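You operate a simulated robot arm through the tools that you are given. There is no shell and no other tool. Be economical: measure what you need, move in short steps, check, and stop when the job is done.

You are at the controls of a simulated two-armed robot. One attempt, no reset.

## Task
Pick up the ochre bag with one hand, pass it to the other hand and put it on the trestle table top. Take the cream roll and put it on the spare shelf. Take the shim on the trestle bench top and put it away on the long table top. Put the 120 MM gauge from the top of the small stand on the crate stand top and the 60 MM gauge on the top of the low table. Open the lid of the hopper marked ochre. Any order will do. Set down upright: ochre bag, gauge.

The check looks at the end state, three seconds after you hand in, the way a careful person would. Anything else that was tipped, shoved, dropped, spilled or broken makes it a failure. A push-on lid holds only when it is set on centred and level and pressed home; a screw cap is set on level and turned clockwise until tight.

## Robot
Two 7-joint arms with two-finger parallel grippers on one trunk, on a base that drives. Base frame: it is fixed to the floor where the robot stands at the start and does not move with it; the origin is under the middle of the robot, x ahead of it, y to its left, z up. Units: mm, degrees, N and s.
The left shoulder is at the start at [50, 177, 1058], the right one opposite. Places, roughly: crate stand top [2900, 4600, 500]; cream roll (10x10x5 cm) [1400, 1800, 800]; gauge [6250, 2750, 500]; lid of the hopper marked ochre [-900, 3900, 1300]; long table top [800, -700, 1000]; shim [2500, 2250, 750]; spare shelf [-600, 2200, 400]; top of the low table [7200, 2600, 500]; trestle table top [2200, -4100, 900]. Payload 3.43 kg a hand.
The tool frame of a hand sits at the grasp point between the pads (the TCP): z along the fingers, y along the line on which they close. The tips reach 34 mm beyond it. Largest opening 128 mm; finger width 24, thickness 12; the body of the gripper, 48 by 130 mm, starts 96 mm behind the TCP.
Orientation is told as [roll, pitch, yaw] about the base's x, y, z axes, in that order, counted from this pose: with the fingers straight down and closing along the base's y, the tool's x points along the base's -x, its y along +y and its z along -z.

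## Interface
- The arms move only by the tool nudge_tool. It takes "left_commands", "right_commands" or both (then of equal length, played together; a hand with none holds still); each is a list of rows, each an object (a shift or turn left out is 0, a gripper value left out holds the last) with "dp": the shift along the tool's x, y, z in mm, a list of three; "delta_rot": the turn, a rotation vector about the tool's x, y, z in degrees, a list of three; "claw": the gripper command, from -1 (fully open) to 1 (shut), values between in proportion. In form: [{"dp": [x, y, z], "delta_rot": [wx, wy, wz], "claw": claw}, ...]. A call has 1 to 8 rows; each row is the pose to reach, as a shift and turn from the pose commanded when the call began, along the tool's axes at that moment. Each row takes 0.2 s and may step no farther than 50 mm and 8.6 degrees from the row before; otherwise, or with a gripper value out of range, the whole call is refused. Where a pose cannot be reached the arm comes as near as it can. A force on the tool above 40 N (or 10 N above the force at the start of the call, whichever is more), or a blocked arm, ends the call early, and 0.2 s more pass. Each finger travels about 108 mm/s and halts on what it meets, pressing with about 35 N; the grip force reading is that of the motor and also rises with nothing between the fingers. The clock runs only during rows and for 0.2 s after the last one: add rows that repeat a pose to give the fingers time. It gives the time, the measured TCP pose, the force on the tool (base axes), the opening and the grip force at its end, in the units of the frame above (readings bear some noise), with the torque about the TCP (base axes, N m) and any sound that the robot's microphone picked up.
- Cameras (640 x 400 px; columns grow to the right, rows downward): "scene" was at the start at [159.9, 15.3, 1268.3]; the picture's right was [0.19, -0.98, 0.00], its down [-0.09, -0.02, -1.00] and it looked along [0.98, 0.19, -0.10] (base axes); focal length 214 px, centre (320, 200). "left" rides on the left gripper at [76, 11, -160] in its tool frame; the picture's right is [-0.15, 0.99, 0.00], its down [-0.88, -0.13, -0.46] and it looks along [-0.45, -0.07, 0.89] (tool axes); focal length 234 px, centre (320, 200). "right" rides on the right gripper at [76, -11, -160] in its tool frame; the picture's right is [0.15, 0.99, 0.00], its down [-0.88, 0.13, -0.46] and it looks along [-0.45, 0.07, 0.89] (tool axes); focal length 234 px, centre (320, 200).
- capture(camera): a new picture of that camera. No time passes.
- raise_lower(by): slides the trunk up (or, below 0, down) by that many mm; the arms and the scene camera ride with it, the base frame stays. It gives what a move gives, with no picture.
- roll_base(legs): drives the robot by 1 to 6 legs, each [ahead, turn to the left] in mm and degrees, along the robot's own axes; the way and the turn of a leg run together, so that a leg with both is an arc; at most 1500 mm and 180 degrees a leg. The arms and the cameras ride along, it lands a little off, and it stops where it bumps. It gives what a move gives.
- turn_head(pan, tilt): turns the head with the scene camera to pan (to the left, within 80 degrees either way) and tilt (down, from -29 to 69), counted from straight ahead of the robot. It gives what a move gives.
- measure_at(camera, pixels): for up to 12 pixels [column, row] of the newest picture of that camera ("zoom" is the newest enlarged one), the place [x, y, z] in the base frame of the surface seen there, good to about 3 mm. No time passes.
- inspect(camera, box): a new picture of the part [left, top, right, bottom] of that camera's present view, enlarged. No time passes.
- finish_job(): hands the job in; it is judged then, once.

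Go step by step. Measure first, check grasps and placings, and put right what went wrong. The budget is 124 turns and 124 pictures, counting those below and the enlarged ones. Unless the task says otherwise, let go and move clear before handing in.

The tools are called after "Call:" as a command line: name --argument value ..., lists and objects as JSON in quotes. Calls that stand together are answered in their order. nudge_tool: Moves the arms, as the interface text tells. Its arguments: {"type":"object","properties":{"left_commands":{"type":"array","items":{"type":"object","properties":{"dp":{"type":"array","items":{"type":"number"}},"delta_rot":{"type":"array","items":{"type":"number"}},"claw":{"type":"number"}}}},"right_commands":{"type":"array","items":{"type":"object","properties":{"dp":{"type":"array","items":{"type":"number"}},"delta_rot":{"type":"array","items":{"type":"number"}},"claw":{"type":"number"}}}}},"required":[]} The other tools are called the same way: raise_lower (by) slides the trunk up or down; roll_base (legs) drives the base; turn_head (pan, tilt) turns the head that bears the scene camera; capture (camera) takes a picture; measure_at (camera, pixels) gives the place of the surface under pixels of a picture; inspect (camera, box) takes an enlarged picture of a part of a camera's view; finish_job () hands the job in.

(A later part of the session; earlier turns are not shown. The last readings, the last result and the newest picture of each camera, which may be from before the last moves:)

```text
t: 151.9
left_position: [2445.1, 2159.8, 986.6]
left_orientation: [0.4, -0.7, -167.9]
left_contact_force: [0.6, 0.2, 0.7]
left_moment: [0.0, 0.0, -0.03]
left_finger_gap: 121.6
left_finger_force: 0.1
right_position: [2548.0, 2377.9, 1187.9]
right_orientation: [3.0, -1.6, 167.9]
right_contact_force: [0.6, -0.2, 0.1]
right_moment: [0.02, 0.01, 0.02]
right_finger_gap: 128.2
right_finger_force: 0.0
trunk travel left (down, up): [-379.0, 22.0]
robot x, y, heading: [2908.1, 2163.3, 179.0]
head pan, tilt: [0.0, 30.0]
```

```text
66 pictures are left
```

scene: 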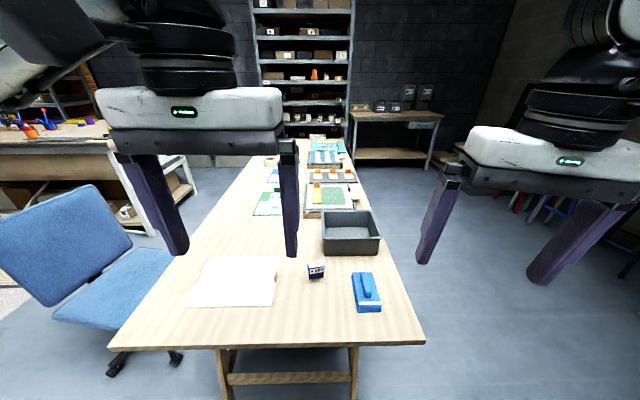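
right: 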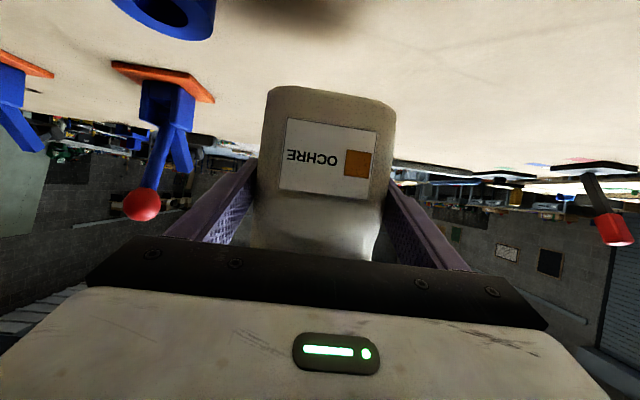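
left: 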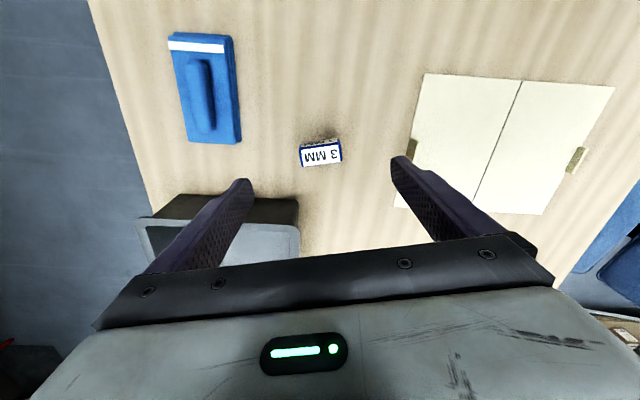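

Call:
measure_at --camera "left" --pixels '[[303, 163], [340, 157], [302, 148], [337, 142], [321, 153], [320, 144]]'

Call:
inspect --camera "left" --box '[280, 120, 360, 180]'

```text
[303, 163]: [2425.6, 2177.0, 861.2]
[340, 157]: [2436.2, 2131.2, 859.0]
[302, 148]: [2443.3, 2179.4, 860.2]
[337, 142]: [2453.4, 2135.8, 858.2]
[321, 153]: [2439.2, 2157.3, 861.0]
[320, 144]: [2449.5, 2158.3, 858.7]
```

```text
6.67 times, centred on (320, 150) of left
```

zoom: 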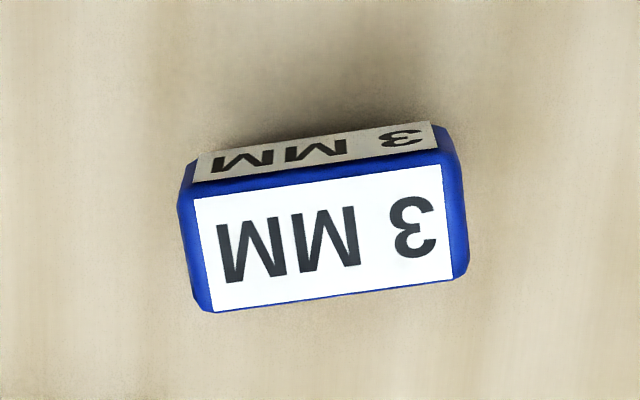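

Alignment is right (−167.9° vs −167°). I descend and close.

Call:
nudge_tool --left_commands '[{"dp": [-4, 1, 45]}, {"dp": [-7.5, 2.4, 90]}, {"dp": [-7.5, 2.4, 130]}, {"dp": [-7.5, 2.4, 147]}, {"dp": [-7.5, 2.4, 147], "claw": 1}, {"dp": [-7.5, 2.4, 147], "claw": 1}, {"dp": [-7.5, 2.4, 147], "claw": 1}, {"dp": [-7.5, 2.4, 147], "claw": 1}]'

Call:
nudge_tool --left_commands '[{"dp": [0, 0, -45]}, {"dp": [0, 0, -90]}, {"dp": [0, 0, -135]}, {"dp": [0, 0, -180]}, {"dp": [0, 0, -225]}, {"dp": [0, 0, -270]}, {"dp": [40, 0, -310]}, {"dp": [80, 0, -310]}]'

Call:
capture --camera "left"

```text
t: 153.7
left_position: [2435.5, 2158.7, 840.8]
left_orientation: [0.3, -0.5, -167.8]
left_contact_force: [0.0, 1.0, -0.6]
left_moment: [-0.01, 0.01, 0.02]
left_finger_gap: 53.1
left_finger_force: 35.2
right_position: [2548.3, 2379.1, 1187.3]
right_orientation: [3.0, -1.5, 167.7]
right_contact_force: [0.1, 0.4, 0.2]
right_moment: [0.01, -0.02, 0.04]
right_finger_gap: 127.7
right_finger_force: 0.1
trunk travel left (down, up): [-379.0, 22.0]
robot x, y, heading: [2904.7, 2164.1, 179.1]
head pan, tilt: [0.0, 30.0]
```

```text
refused: row 7 steps farther than a row can; nothing moved
```

```text
64 pictures are left
```

left: 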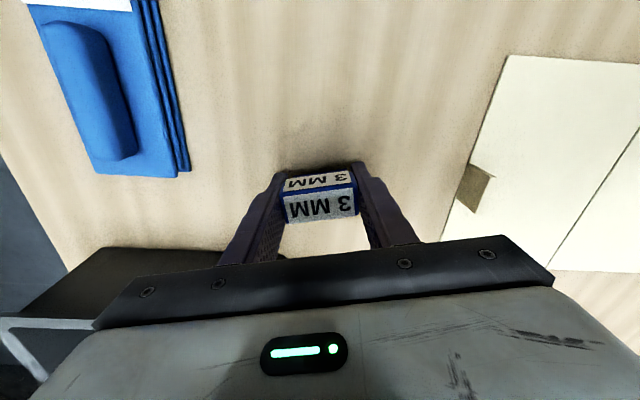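

Shim gripped (53 mm). I lift, back out and drive round the stool back toward the long table.

Call:
nudge_tool --left_commands '[{"dp": [0, 0, -45]}, {"dp": [0, 0, -90]}, {"dp": [0, 0, -135]}, {"dp": [10, 0, -180]}, {"dp": [30, 0, -225]}, {"dp": [50, 15, -265]}, {"dp": [75, 30, -300]}, {"dp": [100, 50, -320]}]'

Call:
roll_base --legs '[[-900, 0], [0, 91], [1230, 0], [0, -75], [1500, 0], [480, 0]]'

Call:
turn_head --pan 0 --tilt 20

Call:
capture --camera "scene"

```text
t: 155.5
left_position: [2544.9, 2135.1, 1159.2]
left_orientation: [0.3, -0.5, -167.8]
left_contact_force: [0.0, -0.3, -0.1]
left_moment: [-0.03, 0.03, 0.0]
left_finger_gap: 53.0
left_finger_force: 34.8
right_position: [2548.6, 2377.5, 1187.1]
right_orientation: [2.9, -1.7, 167.9]
right_contact_force: [-0.2, -1.1, 0.6]
right_moment: [0.02, -0.01, 0.01]
right_finger_gap: 128.0
right_finger_force: 0.0
trunk travel left (down, up): [-379.0, 22.0]
robot x, y, heading: [2904.5, 2166.6, 178.8]
head pan, tilt: [0.0, 30.0]
```

```text
t: 166.9
left_position: [3769.2, 1202.1, 1155.5]
left_orientation: [0.3, -0.4, -79.7]
left_contact_force: [-0.6, -0.6, -0.5]
left_moment: [0.14, -0.01, -0.03]
left_finger_gap: 53.2
left_finger_force: 35.1
right_position: [3528.0, 1213.2, 1186.9]
right_orientation: [3.0, -1.5, -103.7]
right_contact_force: [-0.5, -0.5, -0.4]
right_moment: [0.12, 0.02, 0.03]
right_finger_gap: 128.2
right_finger_force: 0.1
trunk travel left (down, up): [-379.0, 22.0]
robot x, y, heading: [3752.7, 1568.9, -92.5]
head pan, tilt: [0.0, 30.0]
stopped in leg 3: the robot was blocked; the commanded pose is now the measured one
```

```text
t: 167.6
left_position: [3769.4, 1207.9, 1156.8]
left_orientation: [0.3, -0.7, -79.6]
left_contact_force: [-0.6, 1.1, -0.9]
left_moment: [0.02, 0.01, 0.01]
left_finger_gap: 53.3
left_finger_force: 34.9
right_position: [3527.6, 1218.8, 1188.9]
right_orientation: [3.0, -1.8, -103.8]
right_contact_force: [-0.5, 0.4, -0.3]
right_moment: [0.01, 0.0, -0.01]
right_finger_gap: 128.1
right_finger_force: 0.1
trunk travel left (down, up): [-379.0, 22.0]
robot x, y, heading: [3751.2, 1568.5, -92.7]
head pan, tilt: [0.0, 20.0]
```

```text
63 pictures are left
```

scene: 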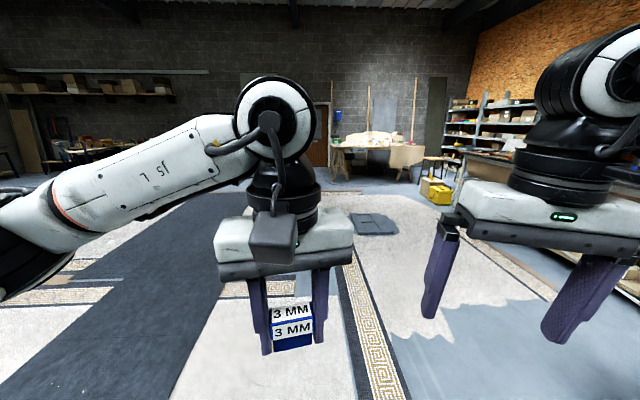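

The base touched the stool. I check the stool.

Call:
turn_head --pan -70 --tilt 45

Call:
capture --camera "scene"

```text
t: 169.0
left_position: [3770.2, 1207.0, 1157.9]
left_orientation: [0.2, -0.5, -79.5]
left_contact_force: [0.0, 0.3, -0.2]
left_moment: [0.0, 0.01, -0.01]
left_finger_gap: 53.2
left_finger_force: 35.3
right_position: [3527.6, 1219.3, 1189.2]
right_orientation: [3.0, -1.8, -103.8]
right_contact_force: [-0.8, 0.6, 0.7]
right_moment: [-0.02, -0.01, -0.01]
right_finger_gap: 127.9
right_finger_force: 0.1
trunk travel left (down, up): [-379.0, 22.0]
robot x, y, heading: [3752.8, 1568.4, -92.7]
head pan, tilt: [-70.0, 45.0]
```

```text
62 pictures are left
```

scene: 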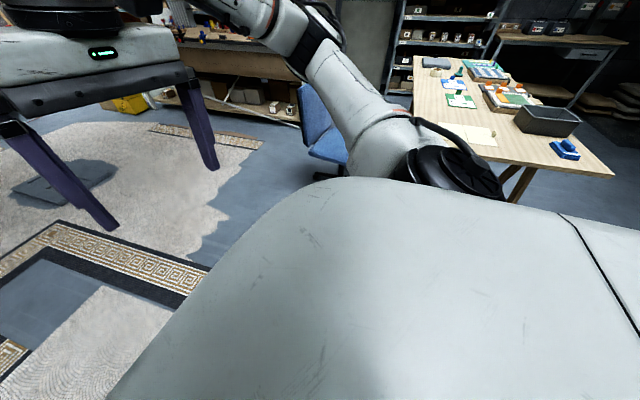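

I can't see it under the shoulder. I back off, swing wide to the east, and look back at the stool.

Call:
roll_base --legs '[[-250, 0], [0, 25], [1000, 0], [0, -97]]'

Call:
turn_head --pan -50 --tilt 25

Call:
capture --camera "scene"

```text
t: 181.0
left_position: [3813.1, 726.8, 1158.1]
left_orientation: [0.3, -0.6, -150.3]
left_contact_force: [0.2, 0.0, -0.4]
left_moment: [-0.01, 0.02, -0.05]
left_finger_gap: 53.5
left_finger_force: 35.6
right_position: [3745.0, 958.0, 1189.4]
right_orientation: [3.0, -1.7, -174.5]
right_contact_force: [-0.4, -0.4, 0.6]
right_moment: [0.06, 0.02, -0.02]
right_finger_gap: 128.1
right_finger_force: 0.1
trunk travel left (down, up): [-379.0, 22.0]
robot x, y, heading: [4151.7, 857.9, -163.5]
head pan, tilt: [-70.0, 45.0]
```

```text
t: 181.9
left_position: [3813.1, 725.8, 1157.4]
left_orientation: [0.3, -0.7, -150.2]
left_contact_force: [0.1, -0.6, -0.6]
left_moment: [0.0, 0.03, 0.0]
left_finger_gap: 53.4
left_finger_force: 35.5
right_position: [3744.0, 958.6, 1189.0]
right_orientation: [3.0, -1.8, -174.3]
right_contact_force: [-0.5, -0.3, 0.5]
right_moment: [-0.04, 0.02, 0.01]
right_finger_gap: 127.6
right_finger_force: 0.0
trunk travel left (down, up): [-379.0, 22.0]
robot x, y, heading: [4147.7, 859.0, -163.3]
head pan, tilt: [-50.0, 25.0]
```

```text
61 pictures are left
```

scene: 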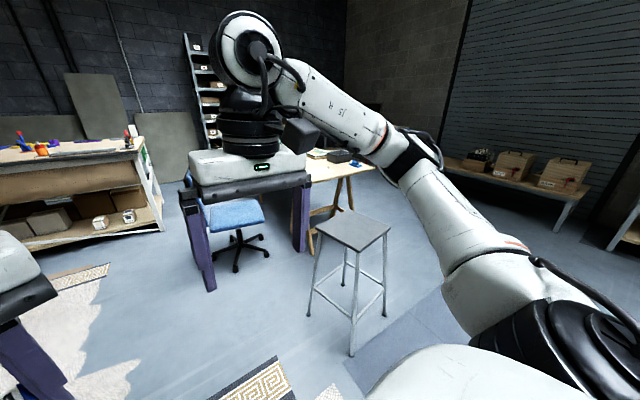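

Stool is upright. I continue to the gap between the table corner and chair.

Call:
roll_base --legs '[[0, -6], [1500, 0], [790, 0], [0, -55], [650, 0], [0, -45]]'

Call:
turn_head --pan 0 --tilt 30

Call:
capture --camera "scene"

```text
t: 201.4
left_position: [1438.6, 1237.1, 1157.1]
left_orientation: [0.3, -0.6, 101.8]
left_contact_force: [-0.3, -0.1, 0.2]
left_moment: [0.02, -0.01, 0.03]
left_finger_gap: 53.1
left_finger_force: 35.0
right_position: [1682.7, 1231.7, 1187.8]
right_orientation: [3.0, -1.8, 77.7]
right_contact_force: [-0.5, 0.5, -0.7]
right_moment: [-0.01, 0.01, 0.0]
right_finger_gap: 128.0
right_finger_force: 0.2
trunk travel left (down, up): [-379.0, 22.0]
robot x, y, heading: [1465.9, 879.1, 88.6]
head pan, tilt: [-50.0, 25.0]
```

```text
t: 202.6
left_position: [1439.8, 1237.5, 1158.1]
left_orientation: [0.3, -0.6, 101.8]
left_contact_force: [-0.3, 0.5, 0.0]
left_moment: [0.0, 0.03, -0.04]
left_finger_gap: 52.9
left_finger_force: 34.9
right_position: [1683.1, 1231.1, 1190.1]
right_orientation: [3.0, -1.8, 77.7]
right_contact_force: [0.5, -0.4, 0.0]
right_moment: [0.01, 0.0, 0.0]
right_finger_gap: 127.9
right_finger_force: 0.0
trunk travel left (down, up): [-379.0, 22.0]
robot x, y, heading: [1462.9, 876.5, 88.9]
head pan, tilt: [0.0, 30.0]
```

```text
60 pictures are left
```

scene: 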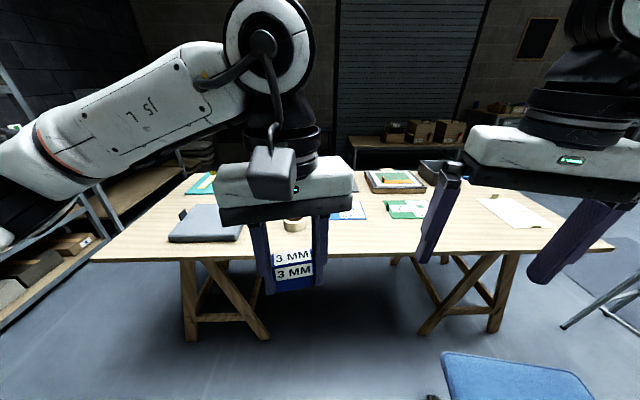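

The roll shows at (293,224) behind the left hand. I measure it.

Call:
inspect --camera "scene" --box '[240, 190, 360, 265]'

Call:
measure_at --camera "scene" --pixels '[[293, 229], [285, 222], [302, 222], [293, 220], [300, 250], [470, 365], [210, 222], [340, 240]]'

```text
5.33 times, centred on (300, 228) of scene
```

zoom: 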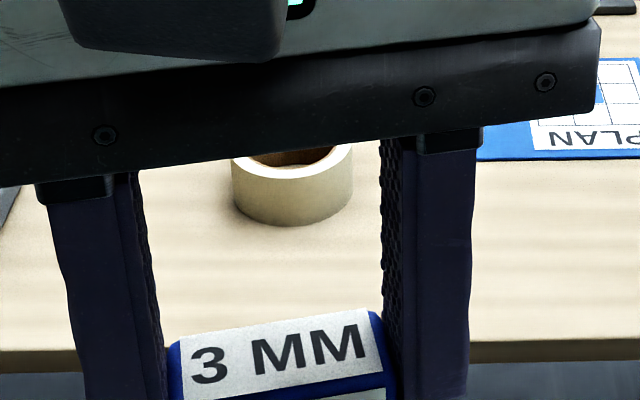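

```text
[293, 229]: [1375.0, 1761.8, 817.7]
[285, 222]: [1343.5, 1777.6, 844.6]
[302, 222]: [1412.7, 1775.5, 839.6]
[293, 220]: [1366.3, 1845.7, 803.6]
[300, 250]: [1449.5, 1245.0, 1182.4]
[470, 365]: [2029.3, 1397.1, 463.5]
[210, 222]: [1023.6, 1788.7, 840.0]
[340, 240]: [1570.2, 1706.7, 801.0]
```

The roll's centre is about (1378,1812), top z≈850. Before choosing the grip I look at the spare shelf to the left.

Call:
turn_head --pan 58 --tilt 25

Call:
capture --camera "scene"

```text
t: 203.9
left_position: [1440.1, 1237.2, 1158.7]
left_orientation: [0.2, -0.5, 101.8]
left_contact_force: [-0.5, 0.4, 0.0]
left_moment: [0.02, -0.01, 0.01]
left_finger_gap: 53.0
left_finger_force: 34.9
right_position: [1682.3, 1231.9, 1188.0]
right_orientation: [3.1, -1.8, 77.7]
right_contact_force: [0.8, -1.0, 0.3]
right_moment: [-0.01, 0.01, -0.01]
right_finger_gap: 128.0
right_finger_force: 0.1
trunk travel left (down, up): [-379.0, 22.0]
robot x, y, heading: [1464.0, 877.9, 88.7]
head pan, tilt: [58.0, 25.0]
```

```text
58 pictures are left
```

scene: 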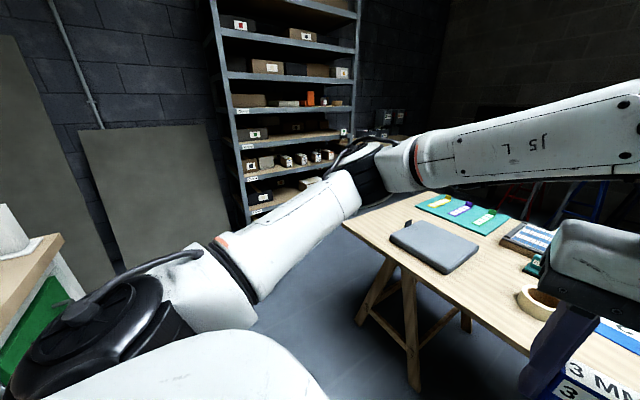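

Call:
inspect --camera "scene" --box '[200, 60, 400, 225]'

Call:
measure_at --camera "scene" --pixels '[[250, 110], [345, 108], [245, 143], [340, 137], [250, 178], [300, 170], [255, 213], [290, 205], [300, 190], [230, 78], [350, 80]]'

```text
2.42 times, centred on (300, 142) of scene
```

zoom: 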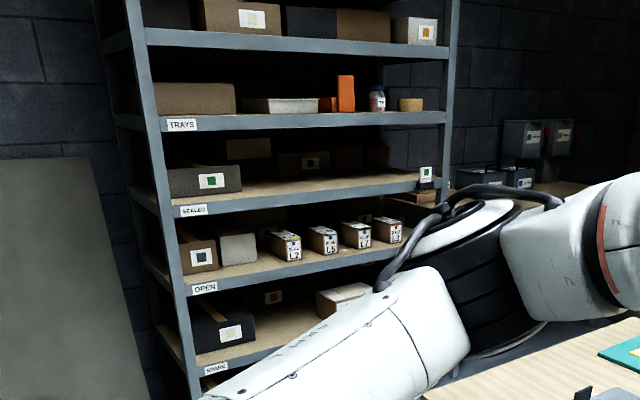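

```text
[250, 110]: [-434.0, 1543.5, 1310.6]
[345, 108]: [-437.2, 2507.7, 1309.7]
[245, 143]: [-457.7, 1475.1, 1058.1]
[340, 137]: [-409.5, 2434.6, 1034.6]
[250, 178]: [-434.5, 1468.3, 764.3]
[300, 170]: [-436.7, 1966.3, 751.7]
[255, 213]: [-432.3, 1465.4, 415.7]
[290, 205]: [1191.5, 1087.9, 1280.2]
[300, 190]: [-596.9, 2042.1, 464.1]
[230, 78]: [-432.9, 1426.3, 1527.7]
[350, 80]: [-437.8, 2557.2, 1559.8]
```

SPARE shelf: front x≈−434, surface ≈z 430, ~280 mm clearance, so the roll must be gripped with a tilted hand. I shift the base so the roll is on the right-hand side.

Call:
roll_base --legs '[[0, 26], [500, 0], [0, -25]]'

Call:
turn_head --pan -5 --tilt 50

Call:
capture --camera "scene"

```text
t: 209.4
left_position: [1214.6, 1684.4, 1157.5]
left_orientation: [0.4, -0.6, 104.0]
left_contact_force: [0.3, 0.1, 0.1]
left_moment: [-0.01, 0.04, -0.02]
left_finger_gap: 53.0
left_finger_force: 34.9
right_position: [1457.1, 1687.7, 1188.9]
right_orientation: [2.9, -1.7, 79.9]
right_contact_force: [0.1, 0.4, -0.3]
right_moment: [-0.04, -0.01, 0.01]
right_finger_gap: 128.1
right_finger_force: 0.1
trunk travel left (down, up): [-379.0, 22.0]
robot x, y, heading: [1251.6, 1325.7, 91.0]
head pan, tilt: [58.0, 25.0]
```

```text
t: 210.7
left_position: [1215.0, 1684.1, 1158.5]
left_orientation: [0.3, -0.6, 104.0]
left_contact_force: [-0.1, 0.0, -1.5]
left_moment: [0.01, -0.03, -0.01]
left_finger_gap: 53.2
left_finger_force: 35.2
right_position: [1456.2, 1687.8, 1189.1]
right_orientation: [3.1, -1.8, 80.0]
right_contact_force: [-0.6, 0.2, -0.1]
right_moment: [-0.01, 0.04, -0.02]
right_finger_gap: 128.0
right_finger_force: 0.1
trunk travel left (down, up): [-379.0, 22.0]
robot x, y, heading: [1254.0, 1323.6, 91.0]
head pan, tilt: [-5.0, 50.0]
```

```text
56 pictures are left
```

scene: 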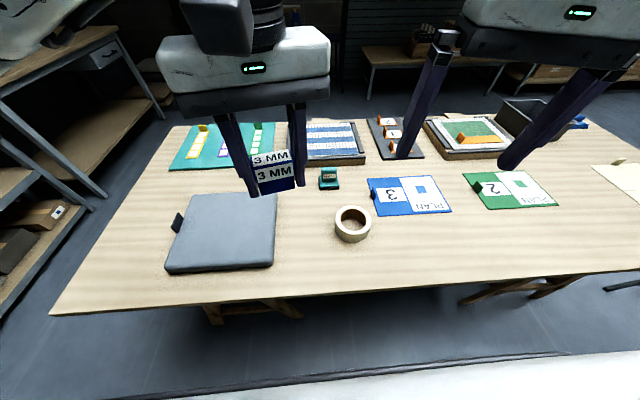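

Call:
measure_at --camera "scene" --pixels '[[339, 212], [366, 211], [352, 208], [352, 223], [352, 240], [337, 225], [370, 222], [375, 195], [330, 178]]'

```text
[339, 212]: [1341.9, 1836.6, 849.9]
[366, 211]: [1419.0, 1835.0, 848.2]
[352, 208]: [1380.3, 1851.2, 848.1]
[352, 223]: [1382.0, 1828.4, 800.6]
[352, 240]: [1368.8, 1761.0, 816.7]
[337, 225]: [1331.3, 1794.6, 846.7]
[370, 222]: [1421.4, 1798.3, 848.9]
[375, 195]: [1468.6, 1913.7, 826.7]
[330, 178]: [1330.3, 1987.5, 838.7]
```

Roll centre (1378,1811), radius ~48, top z 849. I align the right hand's yaw, clear the left hand aside, then tilt it 55° forward into a pre-grasp pose.

Call:
nudge_tool --right_commands '[{"dp": [25, 30, 10], "delta_rot": [1.5, 0.9, -5]}, {"dp": [51, 71, 39], "delta_rot": [3, 1.8, -10.5]}, {"dp": [51, 71, 39], "delta_rot": [3, 1.8, -10.5], "claw": -0.78}]' --left_commands '[{"dp": [0, 45, 0]}, {"dp": [0, 90, 0]}, {"dp": [0, 90, 0]}]'

Call:
nudge_tool --right_commands '[{"dp": [-8, 0, 35], "delta_rot": [0, -8, 0]}, {"dp": [-16, 0, 70], "delta_rot": [0, -16, 0]}, {"dp": [-24, 0, 105], "delta_rot": [0, -24, 0]}, {"dp": [-32, 0, 140], "delta_rot": [0, -32, 0]}, {"dp": [-40, 0, 175], "delta_rot": [0, -40, 0]}, {"dp": [-48, 0, 210], "delta_rot": [0, -48, 0]}, {"dp": [-55, 0, 242], "delta_rot": [0, -55, 0]}, {"dp": [-55, 0, 242], "delta_rot": [0, -55, 0]}]'

Call:
capture --camera "right"

```text
refused: row 2 steps farther than a row can; nothing moved
```

```text
t: 212.5
left_position: [1217.3, 1684.0, 1158.2]
left_orientation: [0.4, -0.7, 104.0]
left_contact_force: [1.2, -0.4, -0.6]
left_moment: [0.04, 0.13, 0.01]
left_finger_gap: 52.9
left_finger_force: 35.0
right_position: [1455.4, 1751.3, 947.0]
right_orientation: [6.3, -56.6, 74.7]
right_contact_force: [1.0, -1.4, 0.2]
right_moment: [0.05, 0.06, 0.12]
right_finger_gap: 127.9
right_finger_force: 0.1
right hand out of reach, approached as far as the arm can: row 5, 6, 7
trunk travel left (down, up): [-379.0, 22.0]
robot x, y, heading: [1251.4, 1319.9, 91.1]
head pan, tilt: [-5.0, 50.0]
```

```text
55 pictures are left
```

right: 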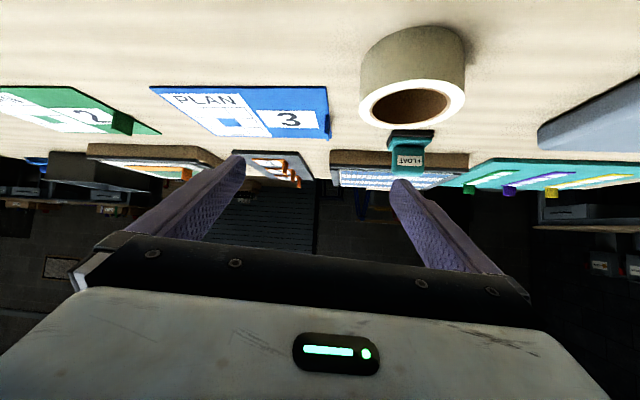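

The tilted pose runs out of reach this low; lowering the trunk will help. I first raise and straighten the right hand and move the left aside.

Call:
nudge_tool --right_commands '[{"dp": [-30, 12, -20], "delta_rot": [0, 0, 0]}, {"dp": [-60, 25, -40], "delta_rot": [-2, 0.4, -2.5]}, {"dp": [-90, 40, -60], "delta_rot": [-3.5, 0.8, -4.5]}, {"dp": [-120, 55, -80], "delta_rot": [-5, 1.2, -6.5]}, {"dp": [-145, 70, -95], "delta_rot": [-6.5, 1.6, -8.4]}, {"dp": [-167, 77, -110], "delta_rot": [-6.5, 1.6, -8.4]}, {"dp": [-167, 77, -110], "delta_rot": [-6.5, 1.6, -8.4]}]' --left_commands '[{"dp": [0, 30, 0]}, {"dp": [0, 60, 0]}, {"dp": [0, 90, 0]}, {"dp": [0, 110, 0]}, {"dp": [0, 110, 0]}, {"dp": [0, 110, 0]}, {"dp": [0, 110, 0]}]'

Call:
raise_lower --by -200

```text
t: 214.1
left_position: [1107.5, 1654.5, 1157.0]
left_orientation: [0.2, -0.6, 104.0]
left_contact_force: [0.1, -0.2, -0.7]
left_moment: [0.02, -0.02, -0.02]
left_finger_gap: 53.0
left_finger_force: 35.0
right_position: [1389.1, 1764.0, 1153.0]
right_orientation: [-0.6, -55.4, 90.6]
right_contact_force: [0.6, -1.6, 0.0]
right_moment: [0.0, 0.02, 0.01]
right_finger_gap: 128.2
right_finger_force: 0.1
right hand out of reach, approached as far as the arm can: row 1, 2, 3, 4, 5
trunk travel left (down, up): [-379.0, 22.0]
robot x, y, heading: [1253.4, 1321.1, 91.1]
head pan, tilt: [-5.0, 50.0]
```

```text
t: 216.3
left_position: [1107.8, 1654.6, 957.0]
left_orientation: [0.2, -0.6, 104.0]
left_contact_force: [0.6, -0.4, 0.3]
left_moment: [-0.01, 0.01, 0.0]
left_finger_gap: 53.3
left_finger_force: 34.8
right_position: [1389.8, 1763.3, 952.2]
right_orientation: [-0.6, -55.4, 90.5]
right_contact_force: [0.7, 0.1, -0.2]
right_moment: [0.01, 0.01, -0.01]
right_finger_gap: 128.1
right_finger_force: 0.1
trunk travel left (down, up): [-179.0, 222.0]
robot x, y, heading: [1256.9, 1321.6, 90.9]
head pan, tilt: [-5.0, 50.0]
```

Orientation is now [−0.6,−55.4,90.5]. I lower and advance so the fingers straddle the roll.

Call:
nudge_tool --right_commands '[{"dp": [23, 6, 16], "claw": -0.8}, {"dp": [47, 12, 32]}, {"dp": [70, 12, 47.5]}, {"dp": [70.5, 12, 70]}, {"dp": [70.5, 12, 90]}, {"dp": [70.5, 12, 107]}, {"dp": [70.5, 12, 107]}]'

Call:
capture --camera "right"

Call:
capture --camera "scene"

```text
t: 217.9
left_position: [1106.1, 1655.3, 958.6]
left_orientation: [0.2, -0.6, 104.0]
left_contact_force: [-0.1, 0.1, -1.4]
left_moment: [0.03, 0.02, 0.02]
left_finger_gap: 53.1
left_finger_force: 35.2
right_position: [1377.8, 1812.2, 833.5]
right_orientation: [-0.6, -55.4, 90.6]
right_contact_force: [-0.2, -0.9, -1.1]
right_moment: [0.02, 0.0, 0.03]
right_finger_gap: 115.2
right_finger_force: 0.0
right hand out of reach, approached as far as the arm can: row 3
trunk travel left (down, up): [-179.0, 222.0]
robot x, y, heading: [1252.1, 1325.1, 90.6]
head pan, tilt: [-5.0, 50.0]
```

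```text
54 pictures are left
```

right: 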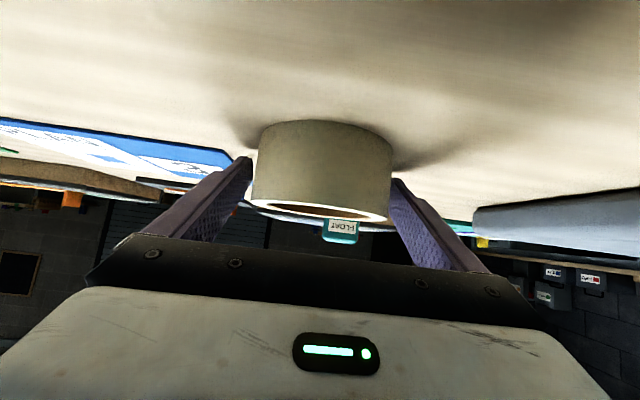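

```text
53 pictures are left
```

scene: 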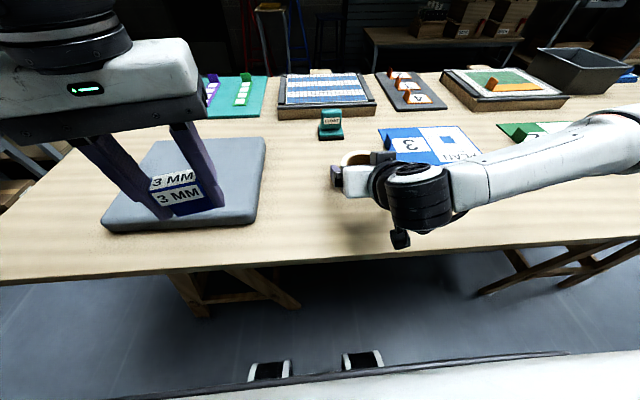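

Roll is centred. I close and lift.

Call:
nudge_tool --right_commands '[{"claw": 1}, {"claw": 1}, {"claw": 1}, {"dp": [-25, 0, -17]}, {"dp": [-57, 0, -40]}, {"dp": [-90, 0, -62]}, {"dp": [-123, 0, -85]}]'

Call:
capture --camera "right"

```text
t: 219.5
left_position: [1107.0, 1655.1, 957.8]
left_orientation: [0.2, -0.6, 104.0]
left_contact_force: [0.1, -0.1, -0.6]
left_moment: [0.03, -0.03, -0.03]
left_finger_gap: 53.1
left_finger_force: 34.9
right_position: [1379.9, 1813.1, 986.3]
right_orientation: [-0.7, -55.3, 90.6]
right_contact_force: [-0.2, 0.0, -0.4]
right_moment: [-0.04, 0.01, -0.02]
right_finger_gap: 96.4
right_finger_force: 34.4
trunk travel left (down, up): [-179.0, 222.0]
robot x, y, heading: [1254.4, 1326.3, 90.9]
head pan, tilt: [-5.0, 50.0]
```

```text
52 pictures are left
```

right: 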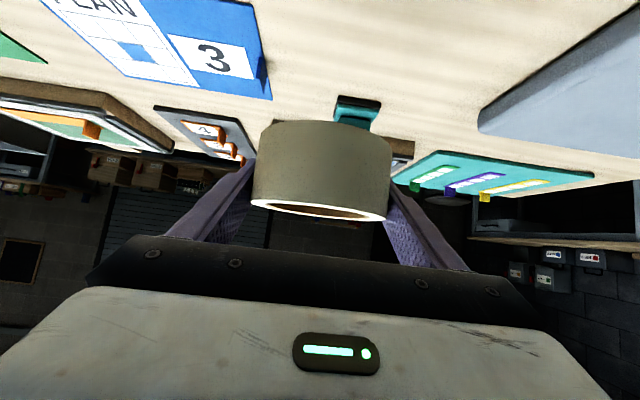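

Roll held (96 mm). I raise the trunk, back out, and drive to face the long table's north end with the shim.

Call:
raise_lower --by 200

Call:
roll_base --legs '[[-320, 0], [0, 89], [640, 0], [0, 90]]'

Call:
turn_head --pan 5 --tilt 40

Call:
capture --camera "scene"

```text
t: 221.7
left_position: [1107.3, 1655.7, 1157.9]
left_orientation: [0.3, -0.7, 104.0]
left_contact_force: [0.5, -1.1, -0.5]
left_moment: [-0.02, 0.02, 0.03]
left_finger_gap: 53.0
left_finger_force: 34.9
right_position: [1378.6, 1814.1, 1184.5]
right_orientation: [-0.6, -55.4, 90.5]
right_contact_force: [0.2, 0.0, -1.4]
right_moment: [-0.01, -0.01, 0.01]
right_finger_gap: 96.3
right_finger_force: 34.4
trunk travel left (down, up): [-379.0, 22.0]
robot x, y, heading: [1250.5, 1327.2, 91.0]
head pan, tilt: [-5.0, 50.0]
```

```text
t: 234.5
left_position: [764.0, 683.9, 1157.7]
left_orientation: [0.2, -0.6, -77.2]
left_contact_force: [-0.3, -0.3, -0.6]
left_moment: [0.03, -0.01, 0.0]
left_finger_gap: 53.3
left_finger_force: 35.2
right_position: [487.5, 530.4, 1184.9]
right_orientation: [-0.6, -55.4, -90.6]
right_contact_force: [0.3, 0.0, -1.6]
right_moment: [0.01, -0.03, -0.02]
right_finger_gap: 95.8
right_finger_force: 35.2
trunk travel left (down, up): [-379.0, 22.0]
robot x, y, heading: [622.6, 1017.1, -90.0]
head pan, tilt: [-5.0, 50.0]
```

```text
t: 235.2
left_position: [763.6, 682.5, 1156.2]
left_orientation: [0.3, -0.6, -77.2]
left_contact_force: [-0.2, -0.9, -1.3]
left_moment: [-0.01, 0.01, 0.01]
left_finger_gap: 53.2
left_finger_force: 34.9
right_position: [486.1, 530.1, 1184.2]
right_orientation: [-0.6, -55.5, -90.8]
right_contact_force: [-0.5, 0.3, -0.9]
right_moment: [0.0, -0.03, -0.04]
right_finger_gap: 95.5
right_finger_force: 35.0
trunk travel left (down, up): [-379.0, 22.0]
robot x, y, heading: [623.0, 1017.1, -90.3]
head pan, tilt: [5.0, 40.0]
```

```text
51 pictures are left
```

scene: 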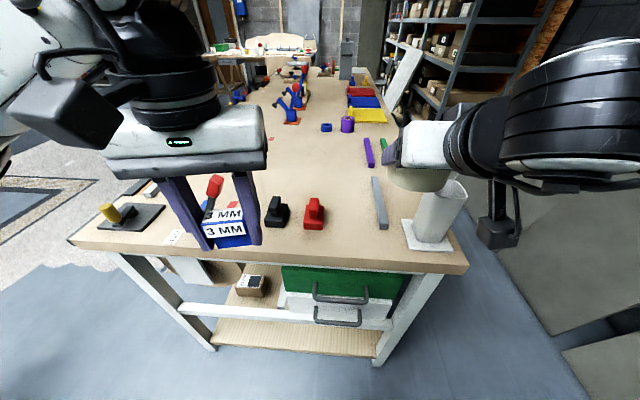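

Free table lies around (345,200) and (320,180). I measure these.

Call:
measure_at --camera "scene" --pixels '[[348, 205], [345, 225], [330, 180], [325, 210], [373, 205], [275, 210], [290, 180], [215, 182], [345, 190], [250, 195]]'

```text
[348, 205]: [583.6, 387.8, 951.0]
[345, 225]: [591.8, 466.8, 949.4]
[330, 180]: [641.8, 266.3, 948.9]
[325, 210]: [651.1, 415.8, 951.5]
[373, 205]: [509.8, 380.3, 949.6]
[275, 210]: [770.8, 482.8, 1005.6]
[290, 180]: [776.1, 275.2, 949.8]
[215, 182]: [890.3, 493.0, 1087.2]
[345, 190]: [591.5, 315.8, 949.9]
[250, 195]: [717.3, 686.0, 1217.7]
```

I'll set the shim at about (715,300). I drive 195 mm in and extend the left hand there.

Call:
roll_base --legs '[[195, 0]]'

Call:
nudge_tool --left_commands '[{"dp": [-35, -20, 5]}, {"dp": [-70, -40, 10]}, {"dp": [-105, -60, 20]}, {"dp": [-140, -75, 40]}, {"dp": [-171, -90, 60]}, {"dp": [-171, -90, 95]}, {"dp": [-171, -90, 120]}, {"dp": [-171, -90, 120]}]'

Call:
capture --camera "left"

```text
t: 236.9
left_position: [763.2, 493.0, 1158.5]
left_orientation: [0.1, -0.7, -76.9]
left_contact_force: [0.1, -0.2, -0.9]
left_moment: [-0.01, -0.01, 0.0]
left_finger_gap: 53.2
left_finger_force: 35.3
right_position: [487.8, 338.7, 1184.4]
right_orientation: [-0.6, -55.3, -90.4]
right_contact_force: [-0.2, 0.0, -0.9]
right_moment: [0.0, 0.0, 0.01]
right_finger_gap: 95.6
right_finger_force: 35.0
trunk travel left (down, up): [-379.0, 22.0]
robot x, y, heading: [622.9, 825.9, -90.3]
head pan, tilt: [5.0, 40.0]
stopped in leg 1: the robot was blocked; the commanded pose is now the measured one
```

```text
t: 238.8
left_position: [714.8, 303.4, 1036.6]
left_orientation: [0.2, -0.6, -77.1]
left_contact_force: [0.0, 0.1, -0.3]
left_moment: [0.0, 0.01, 0.01]
left_finger_gap: 53.1
left_finger_force: 34.9
right_position: [488.6, 336.5, 1184.0]
right_orientation: [-0.6, -55.3, -90.5]
right_contact_force: [0.3, -0.2, -1.1]
right_moment: [-0.02, 0.01, 0.02]
right_finger_gap: 95.5
right_finger_force: 35.0
trunk travel left (down, up): [-379.0, 22.0]
robot x, y, heading: [618.2, 820.6, -90.1]
head pan, tilt: [5.0, 40.0]
```

```text
50 pictures are left
```

left: 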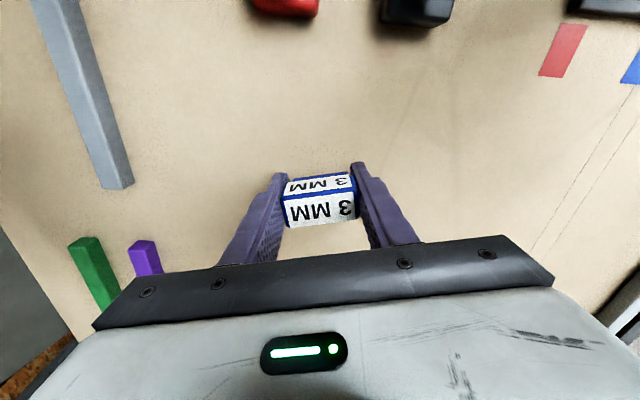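

Clear table beneath. I lower the remaining ~44 mm, release and rise.

Call:
nudge_tool --left_commands '[{"dp": [0, 0, 25]}, {"dp": [0, 0, 38]}, {"dp": [0, 0, 44]}, {"dp": [0, 0, 44], "claw": 0}, {"dp": [0, 0, 44], "claw": 0}]'

Call:
nudge_tool --left_commands '[{"dp": [0, 0, -40]}, {"dp": [0, 0, -80]}, {"dp": [0, 0, -120]}, {"dp": [20, 0, -155]}, {"dp": [60, 20, -170]}, {"dp": [100, 40, -170]}]'

Call:
capture --camera "left"

```text
t: 239.9
left_position: [712.8, 302.4, 995.5]
left_orientation: [0.3, -0.6, -77.0]
left_contact_force: [0.7, -0.3, 0.1]
left_moment: [0.01, 0.0, -0.03]
left_finger_gap: 63.9
left_finger_force: 0.2
right_position: [488.2, 337.6, 1183.3]
right_orientation: [-0.5, -55.3, -90.4]
right_contact_force: [-0.1, 0.4, -0.5]
right_moment: [-0.02, 0.02, 0.02]
right_finger_gap: 95.4
right_finger_force: 35.1
trunk travel left (down, up): [-379.0, 22.0]
robot x, y, heading: [625.1, 822.9, -90.4]
head pan, tilt: [5.0, 40.0]
```

```text
t: 241.3
left_position: [731.3, 410.5, 1164.7]
left_orientation: [0.2, -0.7, -76.9]
left_contact_force: [0.0, -0.6, -0.1]
left_moment: [-0.01, -0.01, 0.0]
left_finger_gap: 64.1
left_finger_force: 0.1
right_position: [487.1, 339.2, 1184.7]
right_orientation: [-0.6, -55.3, -90.5]
right_contact_force: [0.5, -0.7, -1.1]
right_moment: [0.0, -0.02, 0.02]
right_finger_gap: 95.3
right_finger_force: 35.2
trunk travel left (down, up): [-379.0, 22.0]
robot x, y, heading: [621.8, 824.8, -90.3]
head pan, tilt: [5.0, 40.0]
```

```text
49 pictures are left
```

left: 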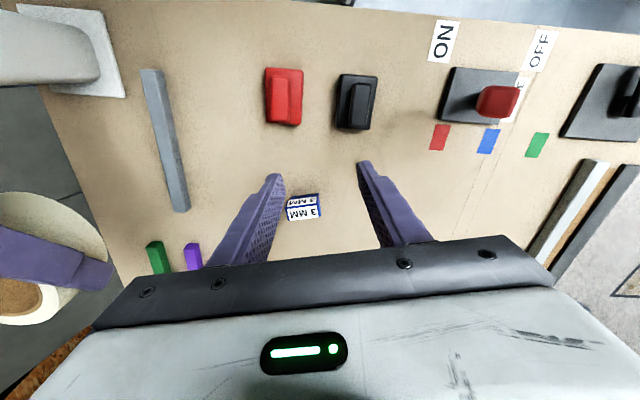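

The shim stands on the long table. I retract the left hand, back out and drive to face the rack.

Call:
nudge_tool --left_commands '[{"dp": [40, 10, 0]}, {"dp": [80, 20, 0]}, {"dp": [100, 20, 0]}]'

Call:
roll_base --legs '[[-200, 0], [0, -132], [620, 0], [0, 43]]'

Call:
turn_head --pan -10 --tilt 50

Call:
capture --camera "scene"

```text
t: 242.2
left_position: [727.7, 513.9, 1163.4]
left_orientation: [0.2, -0.6, -77.0]
left_contact_force: [-0.4, -0.8, 1.2]
left_moment: [0.01, 0.03, 0.01]
left_finger_gap: 63.9
left_finger_force: 0.1
right_position: [488.2, 337.4, 1184.4]
right_orientation: [-0.5, -55.2, -90.5]
right_contact_force: [0.1, 0.4, -1.8]
right_moment: [0.01, 0.02, 0.03]
right_finger_gap: 95.2
right_finger_force: 35.2
trunk travel left (down, up): [-379.0, 22.0]
robot x, y, heading: [621.5, 827.3, -90.4]
head pan, tilt: [5.0, 40.0]
```

```text
t: 254.2
left_position: [-168.6, 1305.7, 1163.3]
left_orientation: [0.2, -0.5, -163.6]
left_contact_force: [-0.8, -0.2, -0.8]
left_moment: [-0.01, -0.02, -0.02]
left_finger_gap: 63.9
left_finger_force: 0.1
right_position: [-359.1, 1533.0, 1184.4]
right_orientation: [-0.5, -55.3, -177.0]
right_contact_force: [-1.2, -0.7, -1.3]
right_moment: [-0.01, -0.02, -0.01]
right_finger_gap: 94.9
right_finger_force: 34.9
trunk travel left (down, up): [-379.0, 22.0]
robot x, y, heading: [134.9, 1428.9, -176.9]
head pan, tilt: [5.0, 40.0]
```

```text
t: 255.0
left_position: [-167.7, 1305.9, 1162.1]
left_orientation: [0.3, -0.5, -163.6]
left_contact_force: [0.1, 0.6, 0.9]
left_moment: [-0.04, -0.03, -0.01]
left_finger_gap: 64.3
left_finger_force: 0.2
right_position: [-359.6, 1533.9, 1184.8]
right_orientation: [-0.6, -55.3, -177.1]
right_contact_force: [0.9, 0.4, -1.7]
right_moment: [0.0, 0.0, -0.01]
right_finger_gap: 94.6
right_finger_force: 35.3
trunk travel left (down, up): [-379.0, 22.0]
robot x, y, heading: [135.5, 1430.6, -176.7]
head pan, tilt: [-10.0, 50.0]
```

```text
48 pictures are left
```

scene: 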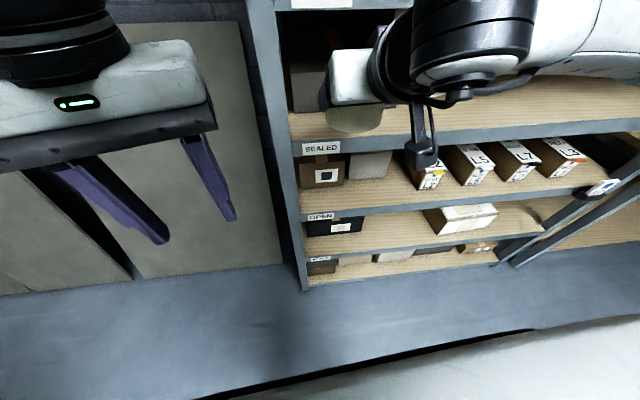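

SPARE shelf shows a black box at (335,226) and a white one at (465,216); the space between (365–425) looks free. I measure.

Call:
inspect --camera "scene" --box '[290, 190, 530, 300]'

Call:
measure_at --camera "scene" --pixels '[[400, 225], [400, 240], [365, 230], [430, 225], [460, 230], [320, 259], [400, 253], [355, 222], [320, 216], [400, 205], [545, 215], [520, 200]]'

```text
2.67 times, centred on (410, 245) of scene
```

zoom: 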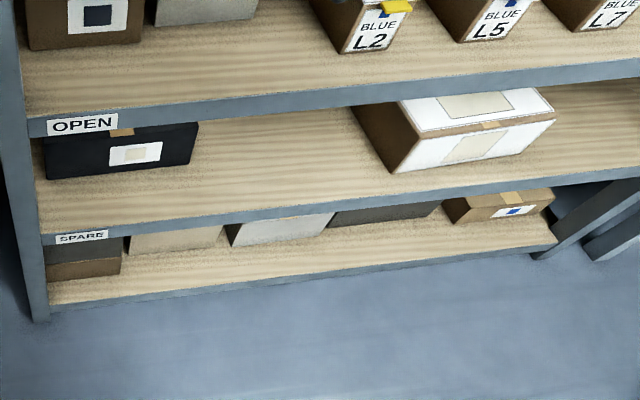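

```text
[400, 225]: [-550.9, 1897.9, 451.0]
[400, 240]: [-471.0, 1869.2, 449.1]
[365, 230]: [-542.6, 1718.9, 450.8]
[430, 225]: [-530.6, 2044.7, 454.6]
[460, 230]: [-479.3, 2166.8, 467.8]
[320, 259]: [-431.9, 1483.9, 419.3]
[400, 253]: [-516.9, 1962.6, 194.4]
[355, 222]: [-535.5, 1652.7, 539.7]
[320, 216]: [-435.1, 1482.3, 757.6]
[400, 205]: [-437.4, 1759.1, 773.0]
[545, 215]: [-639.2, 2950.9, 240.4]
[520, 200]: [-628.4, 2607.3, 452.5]
```

SPARE surface is z 450, free for y 1680–2000. I reposition the base to line up with y≈1815.

Call:
roll_base --legs '[[-250, 0], [0, -47], [345, 0], [0, 44]]'

Call:
raise_lower --by -370

Call:
capture --camera "scene"

```text
t: 262.9
left_position: [-179.9, 1583.7, 1162.7]
left_orientation: [0.2, -0.5, -167.2]
left_contact_force: [0.2, -0.8, 1.1]
left_moment: [0.01, 0.01, 0.0]
left_finger_gap: 64.0
left_finger_force: 0.0
right_position: [-355.7, 1823.4, 1183.9]
right_orientation: [-0.7, -55.2, 179.5]
right_contact_force: [-0.2, 0.1, -0.5]
right_moment: [0.0, 0.02, -0.03]
right_finger_gap: 94.9
right_finger_force: 34.2
trunk travel left (down, up): [-379.0, 22.0]
robot x, y, heading: [125.7, 1690.9, 179.6]
head pan, tilt: [-10.0, 50.0]
```

```text
t: 266.5
left_position: [-180.4, 1584.0, 793.3]
left_orientation: [0.3, -0.6, -167.2]
left_contact_force: [0.1, -0.6, -0.3]
left_moment: [-0.04, -0.01, -0.03]
left_finger_gap: 63.8
left_finger_force: 0.0
right_position: [-355.3, 1823.9, 813.8]
right_orientation: [-0.6, -55.3, 179.3]
right_contact_force: [0.0, -0.1, -1.7]
right_moment: [-0.01, 0.01, 0.0]
right_finger_gap: 94.8
right_finger_force: 34.6
trunk travel left (down, up): [-9.0, 392.0]
robot x, y, heading: [129.9, 1687.1, 179.6]
head pan, tilt: [-10.0, 50.0]
```

```text
46 pictures are left
```

scene: 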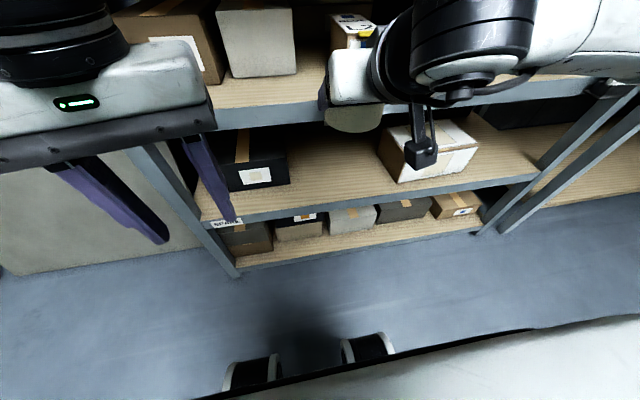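

I back up 170 mm, then lower the roll to shelf height with the arm extended forward.

Call:
roll_base --legs '[[-170, 0]]'

Call:
nudge_tool --right_commands '[{"dp": [20, 0, 36]}, {"dp": [45, 0, 68]}, {"dp": [73, 0, 99]}, {"dp": [102, 0, 129]}, {"dp": [131, 0, 158]}, {"dp": [160, 0, 187]}, {"dp": [190, 0, 215]}, {"dp": [219, 0, 243]}]'

Call:
capture --camera "right"

```text
t: 267.9
left_position: [-8.1, 1582.8, 793.3]
left_orientation: [0.3, -0.5, -167.2]
left_contact_force: [-0.2, 0.7, 0.0]
left_moment: [-0.01, 0.0, -0.03]
left_finger_gap: 64.0
left_finger_force: 0.1
right_position: [-183.7, 1822.6, 813.6]
right_orientation: [-0.7, -55.3, 179.3]
right_contact_force: [-1.0, 1.0, -1.4]
right_moment: [0.01, 0.0, 0.0]
right_finger_gap: 94.6
right_finger_force: 35.4
trunk travel left (down, up): [-9.0, 392.0]
robot x, y, heading: [296.3, 1684.4, 179.5]
head pan, tilt: [-10.0, 50.0]
```

```text
t: 269.7
left_position: [-7.4, 1582.3, 792.5]
left_orientation: [0.2, -0.7, -167.2]
left_contact_force: [0.6, -0.2, 1.3]
left_moment: [-0.01, 0.02, -0.01]
left_finger_gap: 63.9
left_finger_force: 0.0
right_position: [-260.5, 1825.6, 493.8]
right_orientation: [-0.6, -55.4, 179.4]
right_contact_force: [0.4, 0.5, -1.3]
right_moment: [-0.03, 0.03, 0.01]
right_finger_gap: 94.8
right_finger_force: 35.0
trunk travel left (down, up): [-9.0, 392.0]
robot x, y, heading: [305.0, 1684.1, 179.7]
head pan, tilt: [-10.0, 50.0]
```

```text
45 pictures are left
```

right: 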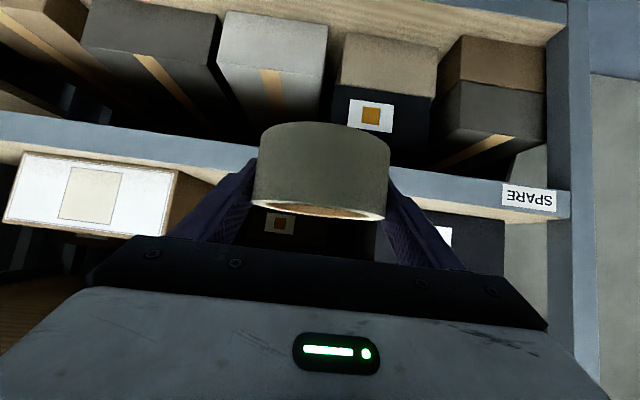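

The roll hovers level before the SPARE shelf, ~10 mm above its surface. I drive it in 255 mm.

Call:
roll_base --legs '[[255, 0]]'

Call:
capture --camera "right"

Call:
capture --camera "scene"

```text
t: 271.6
left_position: [-256.2, 1587.1, 794.1]
left_orientation: [0.2, -0.6, -167.3]
left_contact_force: [0.4, -0.1, -0.9]
left_moment: [-0.02, 0.01, 0.01]
left_finger_gap: 63.9
left_finger_force: 0.0
right_position: [-507.6, 1830.7, 492.4]
right_orientation: [-0.6, -55.3, 179.1]
right_contact_force: [0.8, 0.1, -1.2]
right_moment: [0.0, -0.01, 0.02]
right_finger_gap: 94.7
right_finger_force: 35.4
trunk travel left (down, up): [-9.0, 392.0]
robot x, y, heading: [53.0, 1689.3, 179.2]
head pan, tilt: [-10.0, 50.0]
```

```text
44 pictures are left
```

right: 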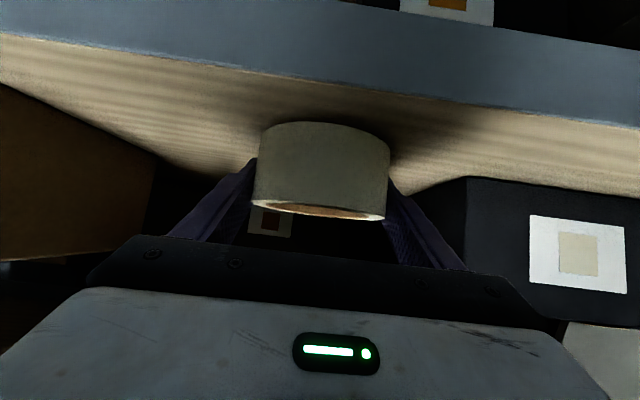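

```text
43 pictures are left
```

scene: 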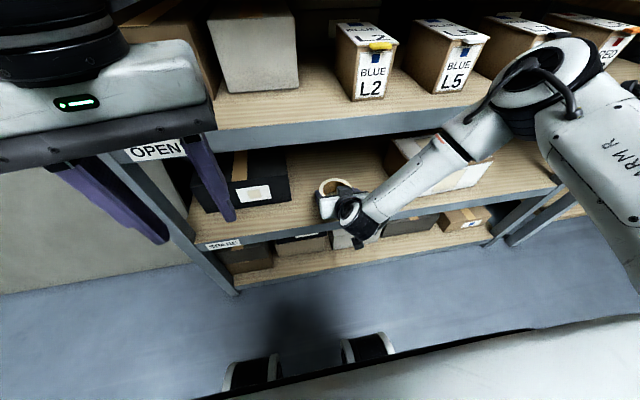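

Inside the shelf with room both sides. I set it down, open, and withdraw.

Call:
nudge_tool --right_commands '[{"dp": [-8, 0, 14]}, {"dp": [-6.5, 0, 26]}, {"dp": [-5.5, 0, 26.7]}, {"dp": [-5.5, 0, 26.7], "claw": -0.75}, {"dp": [-5.5, 0, 26.7], "claw": -0.75}, {"dp": [-5.5, 0, -10]}, {"dp": [-5.5, 0, -50]}, {"dp": [-5.5, 0, -90]}]'

Call:
capture --camera "right"

```text
t: 273.4
left_position: [-255.1, 1586.8, 792.8]
left_orientation: [0.2, -0.5, -167.5]
left_contact_force: [-0.2, -0.5, -0.4]
left_moment: [0.02, -0.03, -0.02]
left_finger_gap: 63.9
left_finger_force: 0.0
right_position: [-434.7, 1829.7, 549.8]
right_orientation: [-0.7, -55.3, 179.2]
right_contact_force: [0.0, 0.2, -0.7]
right_moment: [0.03, 0.05, -0.01]
right_finger_gap: 111.8
right_finger_force: 0.1
trunk travel left (down, up): [-9.0, 392.0]
robot x, y, heading: [54.2, 1690.3, 179.4]
head pan, tilt: [-10.0, 50.0]
```

```text
42 pictures are left
```

right: 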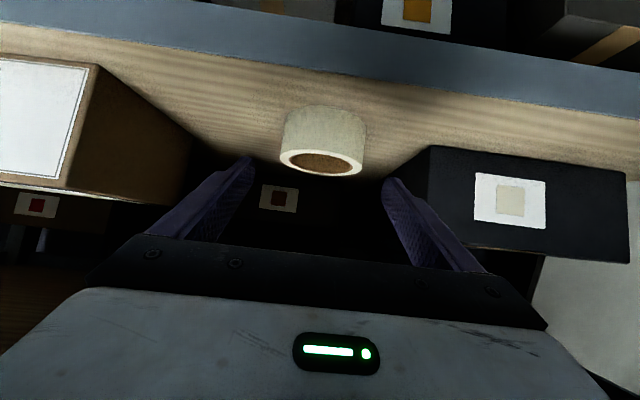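

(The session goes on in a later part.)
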